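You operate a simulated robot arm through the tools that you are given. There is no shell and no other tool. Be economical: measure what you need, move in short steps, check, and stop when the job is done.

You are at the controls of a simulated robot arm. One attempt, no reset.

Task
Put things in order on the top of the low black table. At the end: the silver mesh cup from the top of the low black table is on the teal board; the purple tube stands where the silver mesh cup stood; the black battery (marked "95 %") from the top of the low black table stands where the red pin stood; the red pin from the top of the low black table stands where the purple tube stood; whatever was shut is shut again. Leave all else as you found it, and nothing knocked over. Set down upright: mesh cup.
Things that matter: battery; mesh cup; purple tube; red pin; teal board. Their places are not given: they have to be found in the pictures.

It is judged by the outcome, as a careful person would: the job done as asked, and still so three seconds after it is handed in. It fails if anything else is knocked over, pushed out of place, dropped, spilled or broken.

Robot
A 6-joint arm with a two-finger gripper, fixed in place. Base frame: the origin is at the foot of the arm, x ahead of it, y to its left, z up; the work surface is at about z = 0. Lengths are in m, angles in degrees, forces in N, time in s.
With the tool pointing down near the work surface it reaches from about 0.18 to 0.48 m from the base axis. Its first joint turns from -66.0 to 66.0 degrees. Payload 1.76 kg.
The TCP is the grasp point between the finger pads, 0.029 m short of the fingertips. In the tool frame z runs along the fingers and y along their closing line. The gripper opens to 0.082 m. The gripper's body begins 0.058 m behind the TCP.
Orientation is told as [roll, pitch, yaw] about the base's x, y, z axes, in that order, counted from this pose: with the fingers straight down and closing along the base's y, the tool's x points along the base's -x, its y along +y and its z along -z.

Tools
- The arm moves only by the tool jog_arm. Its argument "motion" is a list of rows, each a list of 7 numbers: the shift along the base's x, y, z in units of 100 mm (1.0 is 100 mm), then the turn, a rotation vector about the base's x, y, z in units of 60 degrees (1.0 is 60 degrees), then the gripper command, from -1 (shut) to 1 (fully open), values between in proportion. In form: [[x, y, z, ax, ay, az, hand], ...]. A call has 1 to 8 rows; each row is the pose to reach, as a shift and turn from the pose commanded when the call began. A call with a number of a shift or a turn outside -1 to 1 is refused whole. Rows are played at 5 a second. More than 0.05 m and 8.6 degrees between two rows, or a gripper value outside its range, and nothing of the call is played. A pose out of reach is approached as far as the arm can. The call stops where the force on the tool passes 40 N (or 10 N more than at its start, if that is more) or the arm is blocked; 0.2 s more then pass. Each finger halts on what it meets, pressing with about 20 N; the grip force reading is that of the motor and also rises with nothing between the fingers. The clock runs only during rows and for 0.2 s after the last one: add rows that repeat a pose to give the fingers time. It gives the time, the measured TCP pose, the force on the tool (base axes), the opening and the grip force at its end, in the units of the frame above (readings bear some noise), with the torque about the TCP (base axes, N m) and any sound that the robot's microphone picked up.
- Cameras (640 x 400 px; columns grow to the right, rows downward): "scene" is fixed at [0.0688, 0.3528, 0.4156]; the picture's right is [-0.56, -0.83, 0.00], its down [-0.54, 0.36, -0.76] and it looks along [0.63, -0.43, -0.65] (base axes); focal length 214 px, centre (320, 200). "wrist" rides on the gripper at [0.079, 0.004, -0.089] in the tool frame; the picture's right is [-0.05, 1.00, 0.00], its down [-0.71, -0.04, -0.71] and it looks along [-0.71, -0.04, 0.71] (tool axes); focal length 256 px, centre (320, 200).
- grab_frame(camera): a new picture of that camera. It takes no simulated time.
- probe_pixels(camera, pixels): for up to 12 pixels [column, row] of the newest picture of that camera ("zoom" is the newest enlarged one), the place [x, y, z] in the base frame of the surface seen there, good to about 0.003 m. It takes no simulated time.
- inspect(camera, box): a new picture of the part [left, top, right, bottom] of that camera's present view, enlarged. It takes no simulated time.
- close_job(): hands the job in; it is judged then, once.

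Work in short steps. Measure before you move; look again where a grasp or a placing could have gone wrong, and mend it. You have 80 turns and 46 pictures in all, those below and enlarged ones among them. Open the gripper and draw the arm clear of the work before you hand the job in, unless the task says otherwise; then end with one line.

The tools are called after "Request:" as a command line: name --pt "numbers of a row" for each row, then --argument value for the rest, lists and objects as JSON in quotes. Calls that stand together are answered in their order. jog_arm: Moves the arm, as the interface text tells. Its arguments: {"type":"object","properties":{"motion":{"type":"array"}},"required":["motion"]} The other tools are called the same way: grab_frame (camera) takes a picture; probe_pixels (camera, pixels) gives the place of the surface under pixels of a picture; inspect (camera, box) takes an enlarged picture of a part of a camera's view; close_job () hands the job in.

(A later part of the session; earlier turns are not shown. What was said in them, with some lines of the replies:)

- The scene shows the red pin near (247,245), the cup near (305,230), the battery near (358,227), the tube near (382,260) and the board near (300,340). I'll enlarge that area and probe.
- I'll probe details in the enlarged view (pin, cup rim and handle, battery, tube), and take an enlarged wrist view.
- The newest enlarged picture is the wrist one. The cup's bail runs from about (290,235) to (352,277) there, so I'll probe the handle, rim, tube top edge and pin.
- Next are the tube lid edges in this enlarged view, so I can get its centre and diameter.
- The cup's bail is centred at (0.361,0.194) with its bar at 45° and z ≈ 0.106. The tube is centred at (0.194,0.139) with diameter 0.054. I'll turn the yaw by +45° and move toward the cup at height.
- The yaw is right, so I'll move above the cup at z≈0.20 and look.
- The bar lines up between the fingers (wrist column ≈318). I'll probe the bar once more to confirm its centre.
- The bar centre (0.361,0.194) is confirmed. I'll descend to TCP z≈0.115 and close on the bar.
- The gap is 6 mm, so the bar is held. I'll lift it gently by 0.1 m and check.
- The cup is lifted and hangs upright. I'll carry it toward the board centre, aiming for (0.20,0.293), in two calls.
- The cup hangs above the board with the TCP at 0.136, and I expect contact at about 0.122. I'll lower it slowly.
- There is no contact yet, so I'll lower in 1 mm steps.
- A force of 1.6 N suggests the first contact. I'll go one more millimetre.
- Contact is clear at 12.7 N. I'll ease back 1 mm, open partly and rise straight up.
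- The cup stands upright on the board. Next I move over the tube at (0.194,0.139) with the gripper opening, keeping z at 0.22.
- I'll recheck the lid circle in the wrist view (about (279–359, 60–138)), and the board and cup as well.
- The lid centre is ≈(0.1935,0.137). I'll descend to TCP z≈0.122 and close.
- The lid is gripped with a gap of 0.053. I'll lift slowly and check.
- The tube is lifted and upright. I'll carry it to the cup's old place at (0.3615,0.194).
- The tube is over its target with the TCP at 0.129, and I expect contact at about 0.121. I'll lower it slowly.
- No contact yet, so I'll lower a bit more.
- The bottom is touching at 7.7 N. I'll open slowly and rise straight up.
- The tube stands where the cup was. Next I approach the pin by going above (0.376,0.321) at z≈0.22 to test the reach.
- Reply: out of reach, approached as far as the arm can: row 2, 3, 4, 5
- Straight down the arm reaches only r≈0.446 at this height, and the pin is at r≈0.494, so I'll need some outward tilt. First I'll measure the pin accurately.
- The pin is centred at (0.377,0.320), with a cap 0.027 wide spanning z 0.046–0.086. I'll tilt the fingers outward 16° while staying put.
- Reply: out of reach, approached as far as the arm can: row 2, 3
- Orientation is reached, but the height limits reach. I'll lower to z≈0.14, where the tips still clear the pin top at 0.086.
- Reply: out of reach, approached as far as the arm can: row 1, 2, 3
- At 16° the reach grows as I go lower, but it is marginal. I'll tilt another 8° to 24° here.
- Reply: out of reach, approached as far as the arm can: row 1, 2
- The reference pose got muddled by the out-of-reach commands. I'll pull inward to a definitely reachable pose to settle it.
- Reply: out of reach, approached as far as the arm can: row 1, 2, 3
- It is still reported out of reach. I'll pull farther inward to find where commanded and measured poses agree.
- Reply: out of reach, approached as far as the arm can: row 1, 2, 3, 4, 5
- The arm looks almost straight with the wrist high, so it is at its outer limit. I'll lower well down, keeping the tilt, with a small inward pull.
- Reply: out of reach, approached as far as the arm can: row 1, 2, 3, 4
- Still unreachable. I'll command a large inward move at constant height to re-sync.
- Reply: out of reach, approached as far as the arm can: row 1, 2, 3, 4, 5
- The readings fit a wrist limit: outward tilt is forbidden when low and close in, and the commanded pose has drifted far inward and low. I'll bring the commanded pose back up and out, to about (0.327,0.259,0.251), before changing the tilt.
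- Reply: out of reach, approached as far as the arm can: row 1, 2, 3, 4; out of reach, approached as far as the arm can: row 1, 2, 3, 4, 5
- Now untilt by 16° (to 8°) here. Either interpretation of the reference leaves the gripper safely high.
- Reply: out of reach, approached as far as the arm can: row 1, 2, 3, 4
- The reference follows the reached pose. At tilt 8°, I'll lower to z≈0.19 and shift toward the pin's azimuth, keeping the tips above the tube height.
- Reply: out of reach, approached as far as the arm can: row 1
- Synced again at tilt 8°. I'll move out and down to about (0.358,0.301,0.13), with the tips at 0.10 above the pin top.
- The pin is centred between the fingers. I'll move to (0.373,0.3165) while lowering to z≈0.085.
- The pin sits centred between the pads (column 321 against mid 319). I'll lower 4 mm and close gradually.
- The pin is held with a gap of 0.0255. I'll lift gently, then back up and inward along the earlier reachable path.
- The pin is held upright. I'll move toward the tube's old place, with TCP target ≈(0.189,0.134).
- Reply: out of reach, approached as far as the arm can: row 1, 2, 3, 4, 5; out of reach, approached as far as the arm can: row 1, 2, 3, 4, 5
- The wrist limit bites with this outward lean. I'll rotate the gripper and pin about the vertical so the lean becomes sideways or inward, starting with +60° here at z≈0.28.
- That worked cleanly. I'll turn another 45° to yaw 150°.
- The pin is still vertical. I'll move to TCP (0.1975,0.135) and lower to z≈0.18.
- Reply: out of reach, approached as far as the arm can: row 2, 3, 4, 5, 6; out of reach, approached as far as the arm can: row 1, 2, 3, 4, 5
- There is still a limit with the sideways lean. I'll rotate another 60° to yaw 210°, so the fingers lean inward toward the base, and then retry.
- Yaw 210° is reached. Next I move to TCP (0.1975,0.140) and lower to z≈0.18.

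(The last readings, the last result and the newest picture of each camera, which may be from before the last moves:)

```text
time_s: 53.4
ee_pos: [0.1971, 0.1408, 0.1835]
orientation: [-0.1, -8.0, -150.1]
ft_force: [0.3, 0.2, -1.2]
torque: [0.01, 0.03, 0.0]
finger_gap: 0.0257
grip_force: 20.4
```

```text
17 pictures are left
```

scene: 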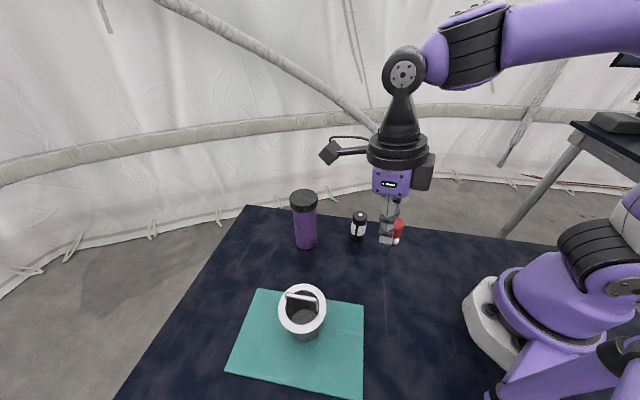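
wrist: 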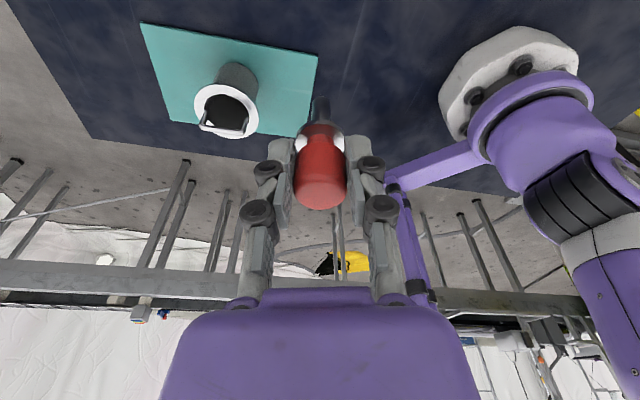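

Now it is within reach. The camera pod must pass beside the tube, so I'll lower to z≈0.12 and check.

Request:
jog_arm --pt "0 0 -0.2 0 0 0 -0.8" --pt "0 0 -0.4 0 0 0 -0.8" --pt "0 0 -0.6 0 0 0 -0.8" --pt "0 0 -0.6 0 0 0 -0.8"

Request:
inspect --camera "scene" --box '[280, 150, 440, 290]'

```text
time_s: 54.4
ee_pos: [0.1932, 0.1445, 0.1245]
orientation: [0.1, -7.9, -150.1]
ft_force: [-0.2, 0.1, 0.0]
torque: [-0.02, 0.03, -0.03]
finger_gap: 0.0253
grip_force: 19.7
out of reach, approached as far as the arm can: row 1, 2, 3, 4
```

```text
2.86 times, centred on (360, 220) of scene
```

zoom: 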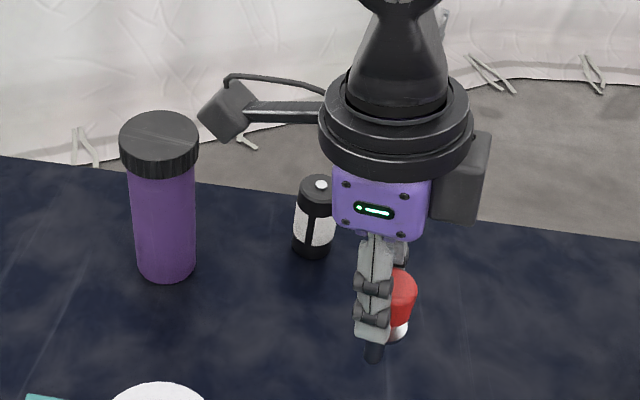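

The small azimuth deviation suggests the last joint's limit. I'll turn back 8° to yaw 202° and re-target TCP (0.1976,0.1395).

Request:
jog_arm --pt "0.02 -0.025 0 0 0 -0.067 -0.8" --pt "0.044 -0.05 0 0 0 -0.133 -0.8" --pt "0.044 -0.05 0 0 0 -0.133 -0.8"

```text
time_s: 55.2
ee_pos: [0.1998, 0.14, 0.124]
orientation: [0.0, -7.9, -158.0]
ft_force: [0.4, 0.4, -0.6]
torque: [0.0, -0.01, -0.01]
finger_gap: 0.0257
grip_force: 19.8
```

In reach now. I'll lower to z≈0.09; contact is expected at ≈0.082.

Request:
jog_arm --pt "-0.01 0 -0.12 0 0 0 -0.8" --pt "-0.015 0 -0.24 0 0 0 -0.8" --pt "-0.015 0 -0.34 0 0 0 -0.8" --pt "-0.015 0 -0.34 0 0 0 -0.8"

Request:
inspect --camera "scene" --box '[280, 170, 440, 310]'

Request:
inspect --camera "wrist" --box '[240, 60, 400, 220]'

```text
time_s: 56.2
ee_pos: [0.197, 0.1402, 0.0896]
orientation: [0.0, -8.0, -157.9]
ft_force: [-0.1, -0.3, -0.8]
torque: [0.02, -0.02, 0.02]
finger_gap: 0.0255
grip_force: 19.3
```

```text
2.86 times, centred on (360, 240) of scene
```

zoom: 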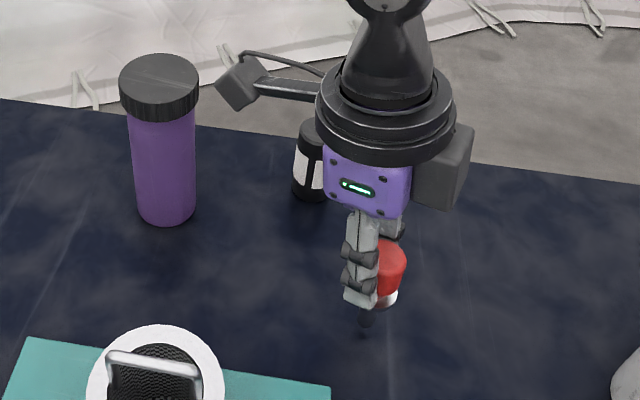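

```text
2.50 times, centred on (320, 140) of wrist
```

zoom: 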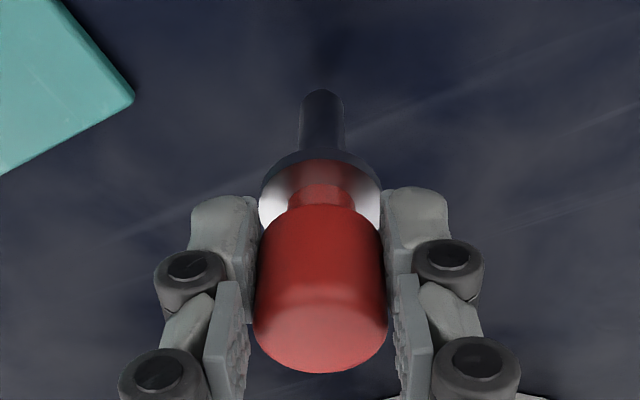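

I'll probe the held pin's position in the wrist zoom.

Request:
probe_pixels --camera "zoom" --pixels '[[322, 100], [322, 130], [303, 115], [341, 115], [322, 340], [262, 280], [380, 280], [265, 200], [377, 200]]'

```text
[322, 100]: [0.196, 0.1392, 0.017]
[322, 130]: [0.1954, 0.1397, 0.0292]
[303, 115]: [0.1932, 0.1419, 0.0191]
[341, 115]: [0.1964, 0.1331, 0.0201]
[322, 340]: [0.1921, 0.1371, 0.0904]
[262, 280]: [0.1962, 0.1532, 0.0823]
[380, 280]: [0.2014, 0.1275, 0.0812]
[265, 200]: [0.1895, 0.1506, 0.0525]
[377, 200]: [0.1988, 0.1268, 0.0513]
```

The pin axis is ≈(0.192,0.138), within about 1 mm of the target. I'll lower slowly to contact.

Request:
jog_arm --pt "0.005 0 -0.03 0 0 0 -0.8" --pt "0.005 0 -0.05 0 0 0 -0.8" --pt "0.005 0 -0.065 0 0 0 -0.8" --pt "0.005 0 -0.075 0 0 0 -0.8" --pt "0.005 0 -0.075 0 0 0 -0.8"

```text
time_s: 57.4
ee_pos: [0.1963, 0.1409, 0.0827]
orientation: [0.0, -7.9, -157.9]
ft_force: [-1.2, -0.4, 9.0]
torque: [-0.07, 0.18, 0.02]
finger_gap: 0.0255
grip_force: 20.0
```

Contact at the same height as at pick-up. I'll release gradually, then rise vertically.

Request:
jog_arm --pt "0 0 0.005 0 0 0 -0.45" --pt "0 0 0.005 0 0 0 -0.3" --pt "0 0 0.005 0 0 0 -0.1" --pt "0 0 0.005 0 0 0 0.2" --pt "0 0 0.005 0 0 0 0.3" --pt "0 0 0.005 0 0 0 0.3"

Request:
grab_frame --camera "wrist"

```text
time_s: 58.8
ee_pos: [0.1974, 0.1405, 0.0827]
orientation: [0.1, -8.0, -157.9]
ft_force: [0.3, 0.0, -0.8]
torque: [-0.01, -0.03, 0.04]
finger_gap: 0.0534
grip_force: 0.1
```

```text
13 pictures are left
```

wrist: 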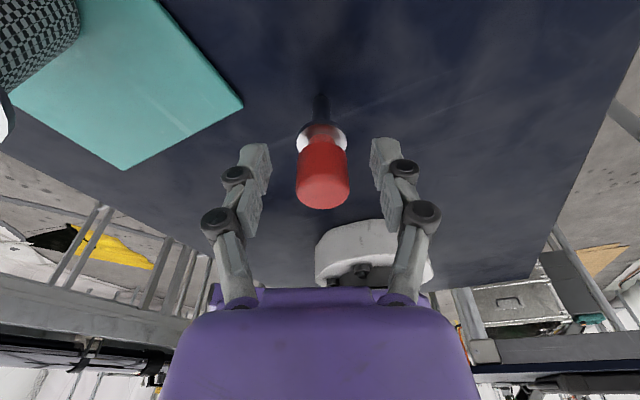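

The pin stands free at its new place. I'll rise vertically, then head toward the battery at (0.3055,0.081) while turning to yaw 180°.

Request:
jog_arm --pt "0 0 0.3 0 0 0 0.3" --pt "0 0 0.7 0 0 0 0.3" --pt "0 0 1.0 0 0 0 0.3" --pt "0.3 -0.15 1.0 0 0 -0.125 0.3" --pt "0.6 -0.3 1.0 0 0 -0.25 0.3" --pt "0.9 -0.45 1.0 0 0 -0.367 0.3" --pt "0.9 -0.45 1.0 0 0 -0.367 0.3"

Request:
grab_frame --camera "scene"

Request:
grab_frame --camera "wrist"

```text
time_s: 60.4
ee_pos: [0.2865, 0.096, 0.1846]
orientation: [0.0, -7.9, 180.0]
ft_force: [0.6, -0.5, -0.1]
torque: [0.03, -0.02, 0.02]
finger_gap: 0.0536
grip_force: 0.1
```

```text
12 pictures are left
```

scene: 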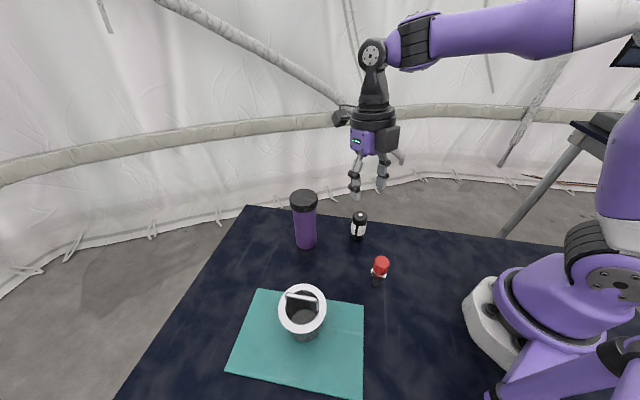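

```text
11 pictures are left
```

wrist: 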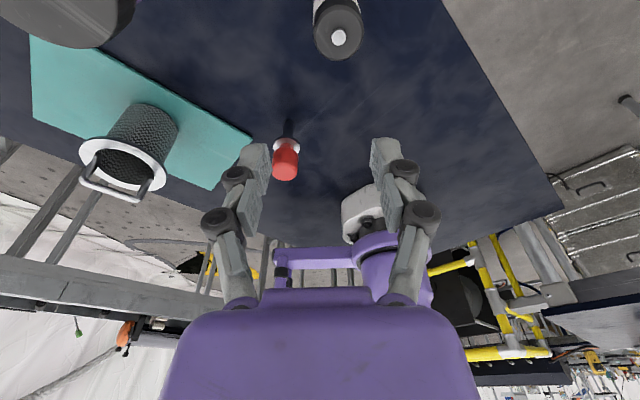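

The pin stands upright and everything else is in place. I'll probe the battery top, with its terminal at wrist (338,38), and both sides.

Request:
probe_pixels --camera "wrist" --pixels '[[338, 38], [316, 38], [361, 35], [338, 55], [338, 22], [338, 6], [285, 170], [275, 165], [296, 165], [287, 137]]'

Request:
probe_pixels --camera "scene" --pixels '[[361, 215], [381, 263], [376, 284]]'

```text
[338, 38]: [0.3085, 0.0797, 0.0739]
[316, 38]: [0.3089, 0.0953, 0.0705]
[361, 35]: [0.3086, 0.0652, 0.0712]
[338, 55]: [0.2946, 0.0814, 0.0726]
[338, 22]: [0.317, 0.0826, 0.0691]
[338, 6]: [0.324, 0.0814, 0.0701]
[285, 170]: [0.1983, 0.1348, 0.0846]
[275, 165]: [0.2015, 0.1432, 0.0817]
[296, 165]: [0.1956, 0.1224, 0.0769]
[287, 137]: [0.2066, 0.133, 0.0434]
```

```text
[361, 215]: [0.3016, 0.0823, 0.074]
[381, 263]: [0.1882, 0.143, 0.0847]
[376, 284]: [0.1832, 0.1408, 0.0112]
```

The battery is centred at (0.3075,0.0805), diameter 0.030, with its top at 0.072. I'll move to TCP (0.3115,0.0805), descend to z≈0.07 and close gradually.

Request:
jog_arm --pt "0.24 -0.145 -0.1 0 0 0 0.3" --pt "0.24 -0.145 -0.4 0 0 0 0.3" --pt "0.24 -0.145 -0.6 0 0 0 0.3" --pt "0.24 -0.145 -0.6 0 0 0 0.3"

Request:
grab_frame --camera "wrist"

```text
time_s: 61.4
ee_pos: [0.3099, 0.0814, 0.1224]
orientation: [0.1, -8.0, -179.8]
ft_force: [-0.3, 0.0, -0.5]
torque: [0.01, -0.02, 0.02]
finger_gap: 0.0532
grip_force: 0.2
```

```text
10 pictures are left
```

wrist: 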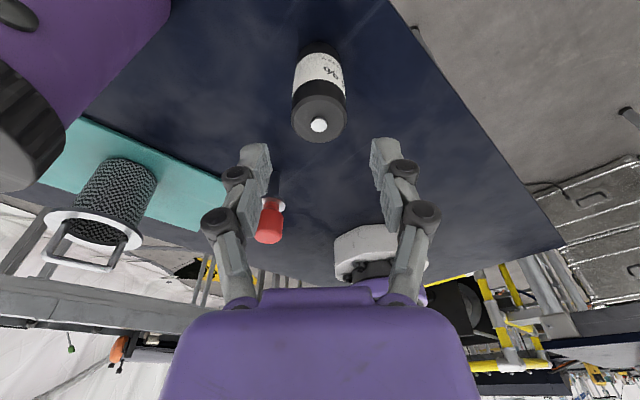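

The battery is centred (column 320) and carries the label ("…%"). I'll descend to z≈0.07 and close.

Request:
jog_arm --pt "0.005 0 -0.2 0 0 0 0.3" --pt "0.005 0 -0.4 0 0 0 0.3" --pt "0.005 0 -0.52 0 0 0 0.3" --pt "0.005 0 -0.52 0 0 0 0.1" --pt "0.005 0 -0.52 0 0 0 -0.1" --pt "0.005 0 -0.52 0 0 0 -0.3" --pt "0.005 0 -0.52 0 0 0 -0.7" --pt "0.005 0 -0.52 0 0 0 -0.7"

```text
time_s: 63.2
ee_pos: [0.3122, 0.0817, 0.0708]
orientation: [0.0, -8.0, -180.0]
ft_force: [-0.8, 0.4, 0.1]
torque: [0.02, 0.0, 0.01]
finger_gap: 0.0326
grip_force: 19.7
```

The battery is gripped with a gap of 0.0326. I'll lift it, then carry it at height, around the tube, while turning back.

Request:
jog_arm --pt "0 0 0.1 0 0 0 -0.7" --pt "0 0 0.4 0 0 0 -0.7" --pt "0 0 0.7 0 0 0 -0.7" --pt "0 0 1.0 0 0 0 -0.7" --pt "0 0 1.0 0 0 0 -0.7"

Request:
jog_arm --pt "-0.03 0.03 0.3 0 0 -0.125 -0.7" --pt "-0.07 0.15 0.6 0 0 -0.25 -0.7" --pt "-0.11 0.3 0.8 0 0 -0.375 -0.7" --pt "-0.15 0.45 0.8 0 0 -0.5 -0.7" --pt "-0.18 0.6 0.8 0 0 -0.625 -0.7" --pt "-0.22 0.75 0.8 0 0 -0.75 -0.7" --pt "-0.22 0.9 0.8 0 0 -0.875 -0.7" --pt "-0.22 1.0 0.8 0 0 -1.0 -0.7"

```text
time_s: 64.4
ee_pos: [0.3123, 0.0805, 0.1707]
orientation: [0.0, -8.1, -180.1]
ft_force: [0.2, 0.1, -1.4]
torque: [0.0, 0.02, 0.0]
finger_gap: 0.0328
grip_force: 20.3
```

```text
time_s: 66.2
ee_pos: [0.2985, 0.1243, 0.2277]
orientation: [-0.1, -8.0, 119.9]
ft_force: [0.7, 0.2, -0.9]
torque: [0.02, -0.02, -0.02]
finger_gap: 0.0328
grip_force: 20.0
out of reach, approached as far as the arm can: row 2, 3, 4, 5, 6, 7, 8
```

Orientation advanced but the position was limited. I'll continue turning −60° while going up and over to about (0.29,0.20,0.28).

Request:
jog_arm --pt "0 0.05 0.15 0 0 -0.125 -0.7" --pt "0 0.1 0.3 0 0 -0.25 -0.7" --pt "-0.02 0.2 0.45 0 0 -0.375 -0.7" --pt "-0.04 0.3 0.5 0 0 -0.5 -0.7" --pt "-0.06 0.4 0.5 0 0 -0.625 -0.7" --pt "-0.08 0.5 0.5 0 0 -0.75 -0.7" --pt "-0.08 0.65 0.5 0 0 -0.875 -0.7" --pt "-0.08 0.78 0.5 0 0 -1.0 -0.7"

Request:
grab_frame --camera "scene"

```text
time_s: 68.0
ee_pos: [0.2921, 0.1765, 0.2657]
orientation: [-0.1, -8.1, 59.9]
ft_force: [0.1, -0.2, -1.6]
torque: [-0.02, -0.02, -0.01]
finger_gap: 0.0328
grip_force: 20.2
out of reach, approached as far as the arm can: row 1, 2, 3, 4, 5, 6, 7, 8
```

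```text
9 pictures are left
```

scene: 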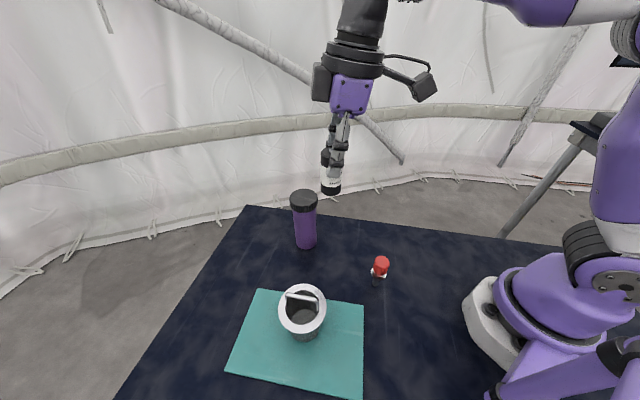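

The battery is held upright. I'll turn the last 15° and move to about (0.336,0.2695), lowering to ≈0.195 only once past the tube.

Request:
jog_arm --pt "0.1 0.25 0 0 0 -0.085 -0.7" --pt "0.2 0.5 0 0 0 -0.17 -0.7" --pt "0.35 0.75 -0.1 0 0 -0.25 -0.7" --pt "0.44 0.93 -0.2 0 0 -0.25 -0.7" --pt "0.44 0.93 -0.5 0 0 -0.25 -0.7" --pt "0.44 0.93 -0.7 0 0 -0.25 -0.7" --pt "0.44 0.93 -0.7 0 0 -0.25 -0.7"

```text
time_s: 69.6
ee_pos: [0.3362, 0.2696, 0.1946]
orientation: [-0.1, -8.1, 45.1]
ft_force: [-0.1, 0.6, -1.6]
torque: [0.01, -0.01, 0.0]
finger_gap: 0.0329
grip_force: 19.7
out of reach, approached as far as the arm can: row 1, 2, 3, 4, 5
```

Now at the known waypoint. I'll follow the earlier reachable path to TCP (0.374,0.317), stopping at z≈0.095.

Request:
jog_arm --pt "0.1 0.1 -0.25 0 0 0 -0.7" --pt "0.2 0.2 -0.5 0 0 0 -0.7" --pt "0.225 0.317 -0.65 0 0 0 -0.7" --pt "0.3 0.4 -0.82 0 0 0 -0.7" --pt "0.38 0.477 -1.0 0 0 0 -0.7" --pt "0.38 0.477 -1.0 0 0 0 -0.7"

Request:
inspect --camera "wrist" --box '[240, 60, 400, 220]'

```text
time_s: 71.0
ee_pos: [0.3732, 0.3193, 0.0948]
orientation: [0.0, -7.9, 45.0]
ft_force: [-0.2, 0.4, -0.5]
torque: [-0.03, 0.01, -0.02]
finger_gap: 0.0329
grip_force: 20.1
```

```text
2.50 times, centred on (320, 140) of wrist
```

zoom: 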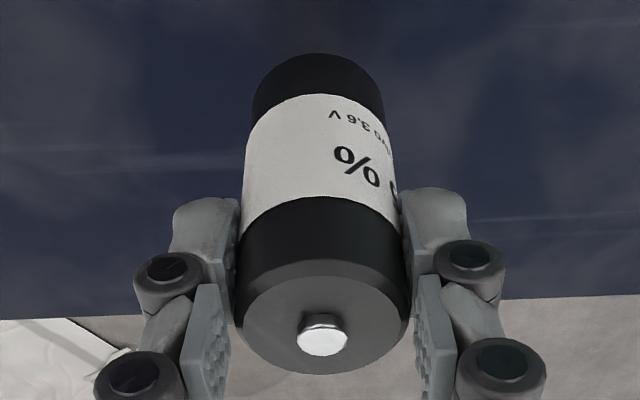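

I'll probe the held battery: terminal (322,335), top edges (240,310)/(408,310) and base.

Request:
probe_pixels --camera "zoom" --pixels '[[322, 340], [242, 310], [404, 310], [322, 285], [320, 365], [318, 62]]'

```text
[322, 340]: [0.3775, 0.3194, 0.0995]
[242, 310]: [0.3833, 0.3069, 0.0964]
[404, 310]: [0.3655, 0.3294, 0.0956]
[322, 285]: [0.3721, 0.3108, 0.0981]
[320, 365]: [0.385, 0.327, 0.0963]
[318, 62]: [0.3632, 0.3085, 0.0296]
```

The battery axis at (0.3775,0.3194) matches the target (0.377,0.320). I'll lower slowly to contact, expected at TCP ≈0.071.

Request:
jog_arm --pt "0 0 -0.1 0 0 0 -0.7" --pt "0 0 -0.18 0 0 0 -0.7" --pt "0 0 -0.21 0 0 0 -0.7" --pt "0 0 -0.225 0 0 0 -0.7" --pt "0 0 -0.235 0 0 0 -0.7" --pt "0 0 -0.24 0 0 0 -0.7" --pt "0 0 -0.24 0 0 0 -0.7"

```text
time_s: 72.6
ee_pos: [0.387, 0.3152, 0.0806]
orientation: [-3.4, -7.1, 45.3]
ft_force: [0.4, -0.7, -1.1]
torque: [-0.01, 0.04, 0.01]
finger_gap: 0.0326
grip_force: 20.4
out of reach, approached as far as the arm can: row 2, 3, 4, 5, 6
```

The lowering hit the wrist limit (pose slightly skewed, no contact). I'll raise back up ~2 cm and read the pose.

Request:
jog_arm --pt "0 0 0.1 0 0 0 -0.7" --pt "0 0 0.2 0 0 0 -0.7" --pt "0 0 0.2 0 0 0 -0.7" --pt "0 0 0.2 0 0 0 -0.7"

```text
time_s: 73.6
ee_pos: [0.3739, 0.3176, 0.0921]
orientation: [0.0, -8.0, 45.0]
ft_force: [0.3, 0.0, -1.6]
torque: [-0.01, -0.02, 0.01]
finger_gap: 0.0329
grip_force: 20.2
```

Back at a clean pose (z≈0.092). I'll reduce the lean by 3° to move off the limit and lower partway to z≈0.08.

Request:
jog_arm --pt "0.01 0.01 0 -0.018 0.018 0 -0.7" --pt "0.02 0.02 0 -0.035 0.035 0 -0.7" --pt "0.02 0.02 -0.06 -0.035 0.035 0 -0.7" --pt "0.02 0.02 -0.12 -0.035 0.035 0 -0.7" --pt "0.02 0.02 -0.12 -0.035 0.035 0 -0.7"

```text
time_s: 74.8
ee_pos: [0.3747, 0.3201, 0.0784]
orientation: [0.0, -5.0, 45.1]
ft_force: [0.1, -0.2, -0.9]
torque: [-0.01, 0.03, 0.0]
finger_gap: 0.0329
grip_force: 20.1
```

Reached cleanly at lean 5°. I'll lower on toward contact in small steps.

Request:
jog_arm --pt "0 0 -0.03 0 0 0 -0.7" --pt "0 0 -0.05 0 0 0 -0.7" --pt "0 0 -0.065 0 0 0 -0.7" --pt "0 0 -0.075 0 0 0 -0.7" --pt "0 0 -0.075 0 0 0 -0.7"

```text
time_s: 76.0
ee_pos: [0.375, 0.3195, 0.0732]
orientation: [-0.1, -5.1, 45.2]
ft_force: [-0.9, -0.4, 1.0]
torque: [0.0, 0.0, -0.04]
finger_gap: 0.0328
grip_force: 19.9
```

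First touch (+1 N). I'll lower another 1.5 mm so it seats flat.

Request:
jog_arm --pt "0 0 -0.008 0 0 0 -0.7" --pt "0 0 -0.015 0 0 0 -0.7" --pt "0 0 -0.015 0 0 0 -0.7"

Request:
inspect --camera "scene" --box '[200, 180, 330, 280]'

```text
time_s: 76.8
ee_pos: [0.3762, 0.3194, 0.0711]
orientation: [-0.1, -5.3, 44.9]
ft_force: [-0.7, -1.1, 15.3]
torque: [0.07, -0.16, -0.02]
finger_gap: 0.0331
grip_force: 19.7
```

```text
4.00 times, centred on (265, 230) of scene
```

zoom: 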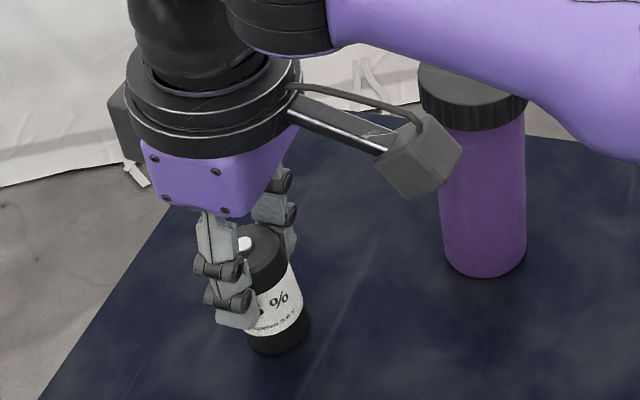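

It is seated on the surface. I'll ease up slightly and open gradually.

Request:
jog_arm --pt "0 0 0.008 0 0 0 -0.3" --pt "0 0 0.008 0 0 0 -0.18" --pt "0 0 0.008 0 0 0 -0.1" --pt "0 0 0.008 0 0 0 0.05" --pt "0 0 0.008 0 0 0 0.25" --pt "0 0 0.008 0 0 0 0.25"

Request:
grab_frame --camera "wrist"

```text
time_s: 78.2
ee_pos: [0.3774, 0.3202, 0.0704]
orientation: [-0.2, -5.1, 45.0]
ft_force: [0.1, 0.7, 0.5]
torque: [0.03, 0.03, 0.02]
finger_gap: 0.0513
grip_force: 0.0
```

```text
6 pictures are left
```

wrist: 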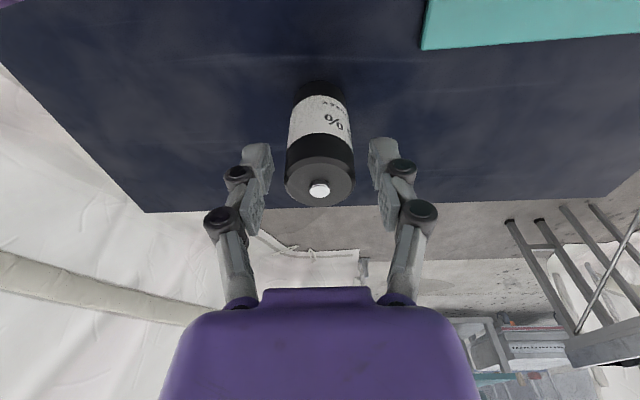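

The battery stands free. I'll retreat up and inward along the known path, well clear.

Request:
jog_arm --pt "-0.01 -0.01 0.15 0 0 0 0.25" --pt "-0.05 -0.05 0.35 0 0 0 0.25" --pt "-0.18 -0.18 0.6 0 0 0 0.25" --pt "-0.3 -0.35 0.85 0 0 0 0.25" --pt "-0.4 -0.5 1.0 0 0 0 0.25" --pt "-0.6 -0.55 1.0 0 0 0 0.25" --pt "-0.6 -0.55 1.0 0 0 0 0.25"

Request:
grab_frame --camera "scene"

```text
time_s: 79.8
ee_pos: [0.3212, 0.2691, 0.1755]
orientation: [0.0, -5.0, 45.1]
ft_force: [-0.8, 0.8, -0.3]
torque: [-0.03, -0.02, 0.0]
finger_gap: 0.0513
grip_force: 0.1
out of reach, approached as far as the arm can: row 6, 7
```

```text
5 pictures are left
```

scene: 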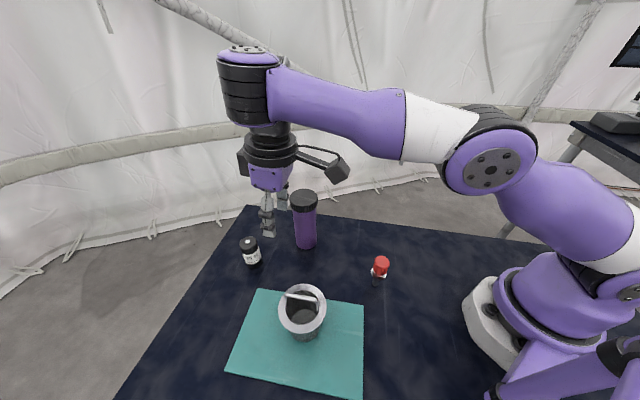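

All objects stand in their places: battery (250,250), tube (304,220), pin (380,266) and cup on the board. I'll raise the arm clear, open the gripper and check the positions.

Request:
jog_arm --pt "-0.1 -0.05 0.3 0 0 0 0.6" --pt "-0.25 -0.15 0.6 -0.05 0.05 0 1" --pt "-0.4 -0.25 0.9 -0.059 0.059 0 1" --pt "-0.5 -0.3 1.0 -0.059 0.059 0 1" --pt "-0.5 -0.3 1.0 -0.059 0.059 0 1"

Request:
inspect --camera "scene" --box '[220, 180, 420, 320]'

Request:
probe_pixels --camera "zoom" --pixels '[[95, 195], [106, 265], [268, 45], [275, 215], [516, 275], [505, 335]]'

```text
time_s: 81.0
ee_pos: [0.2701, 0.2398, 0.2759]
orientation: [-0.1, -0.1, 45.2]
ft_force: [0.1, 0.2, 0.3]
torque: [0.01, 0.01, 0.03]
finger_gap: 0.0821
grip_force: 0.1
out of reach, approached as far as the arm can: row 2
```

```text
2.86 times, centred on (320, 250) of scene
```

zoom: 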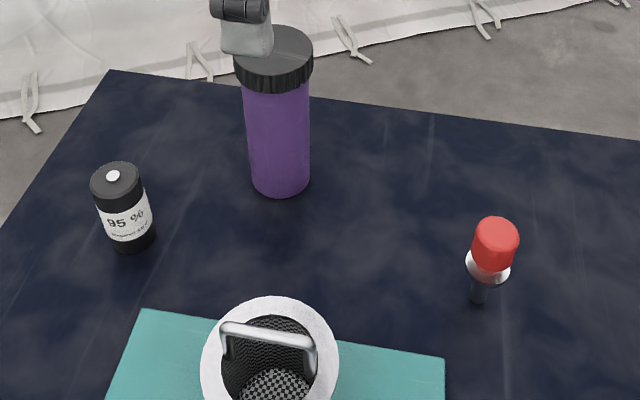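

```text
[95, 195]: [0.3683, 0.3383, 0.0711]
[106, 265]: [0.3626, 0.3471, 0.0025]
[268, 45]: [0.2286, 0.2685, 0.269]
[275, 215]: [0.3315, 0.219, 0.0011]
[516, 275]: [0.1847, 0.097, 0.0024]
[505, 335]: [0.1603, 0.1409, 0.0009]
```

The final view shows everything upright and in place: the cup on the board, the tube at the cup's spot, the "95 %" battery at the pin's spot and the pin at the tube's spot. The gripper is open and clear, so I'll hand in the job.

Request:
close_job

```text
The job is handed in.
```

The job is handed in: the mesh cup stands upright on the teal board, the purple tube is where the cup was, the red pin is where the tube was, and the "95 %" battery is where the pin was. Nothing was knocked over, and I saw nothing that had been shut.
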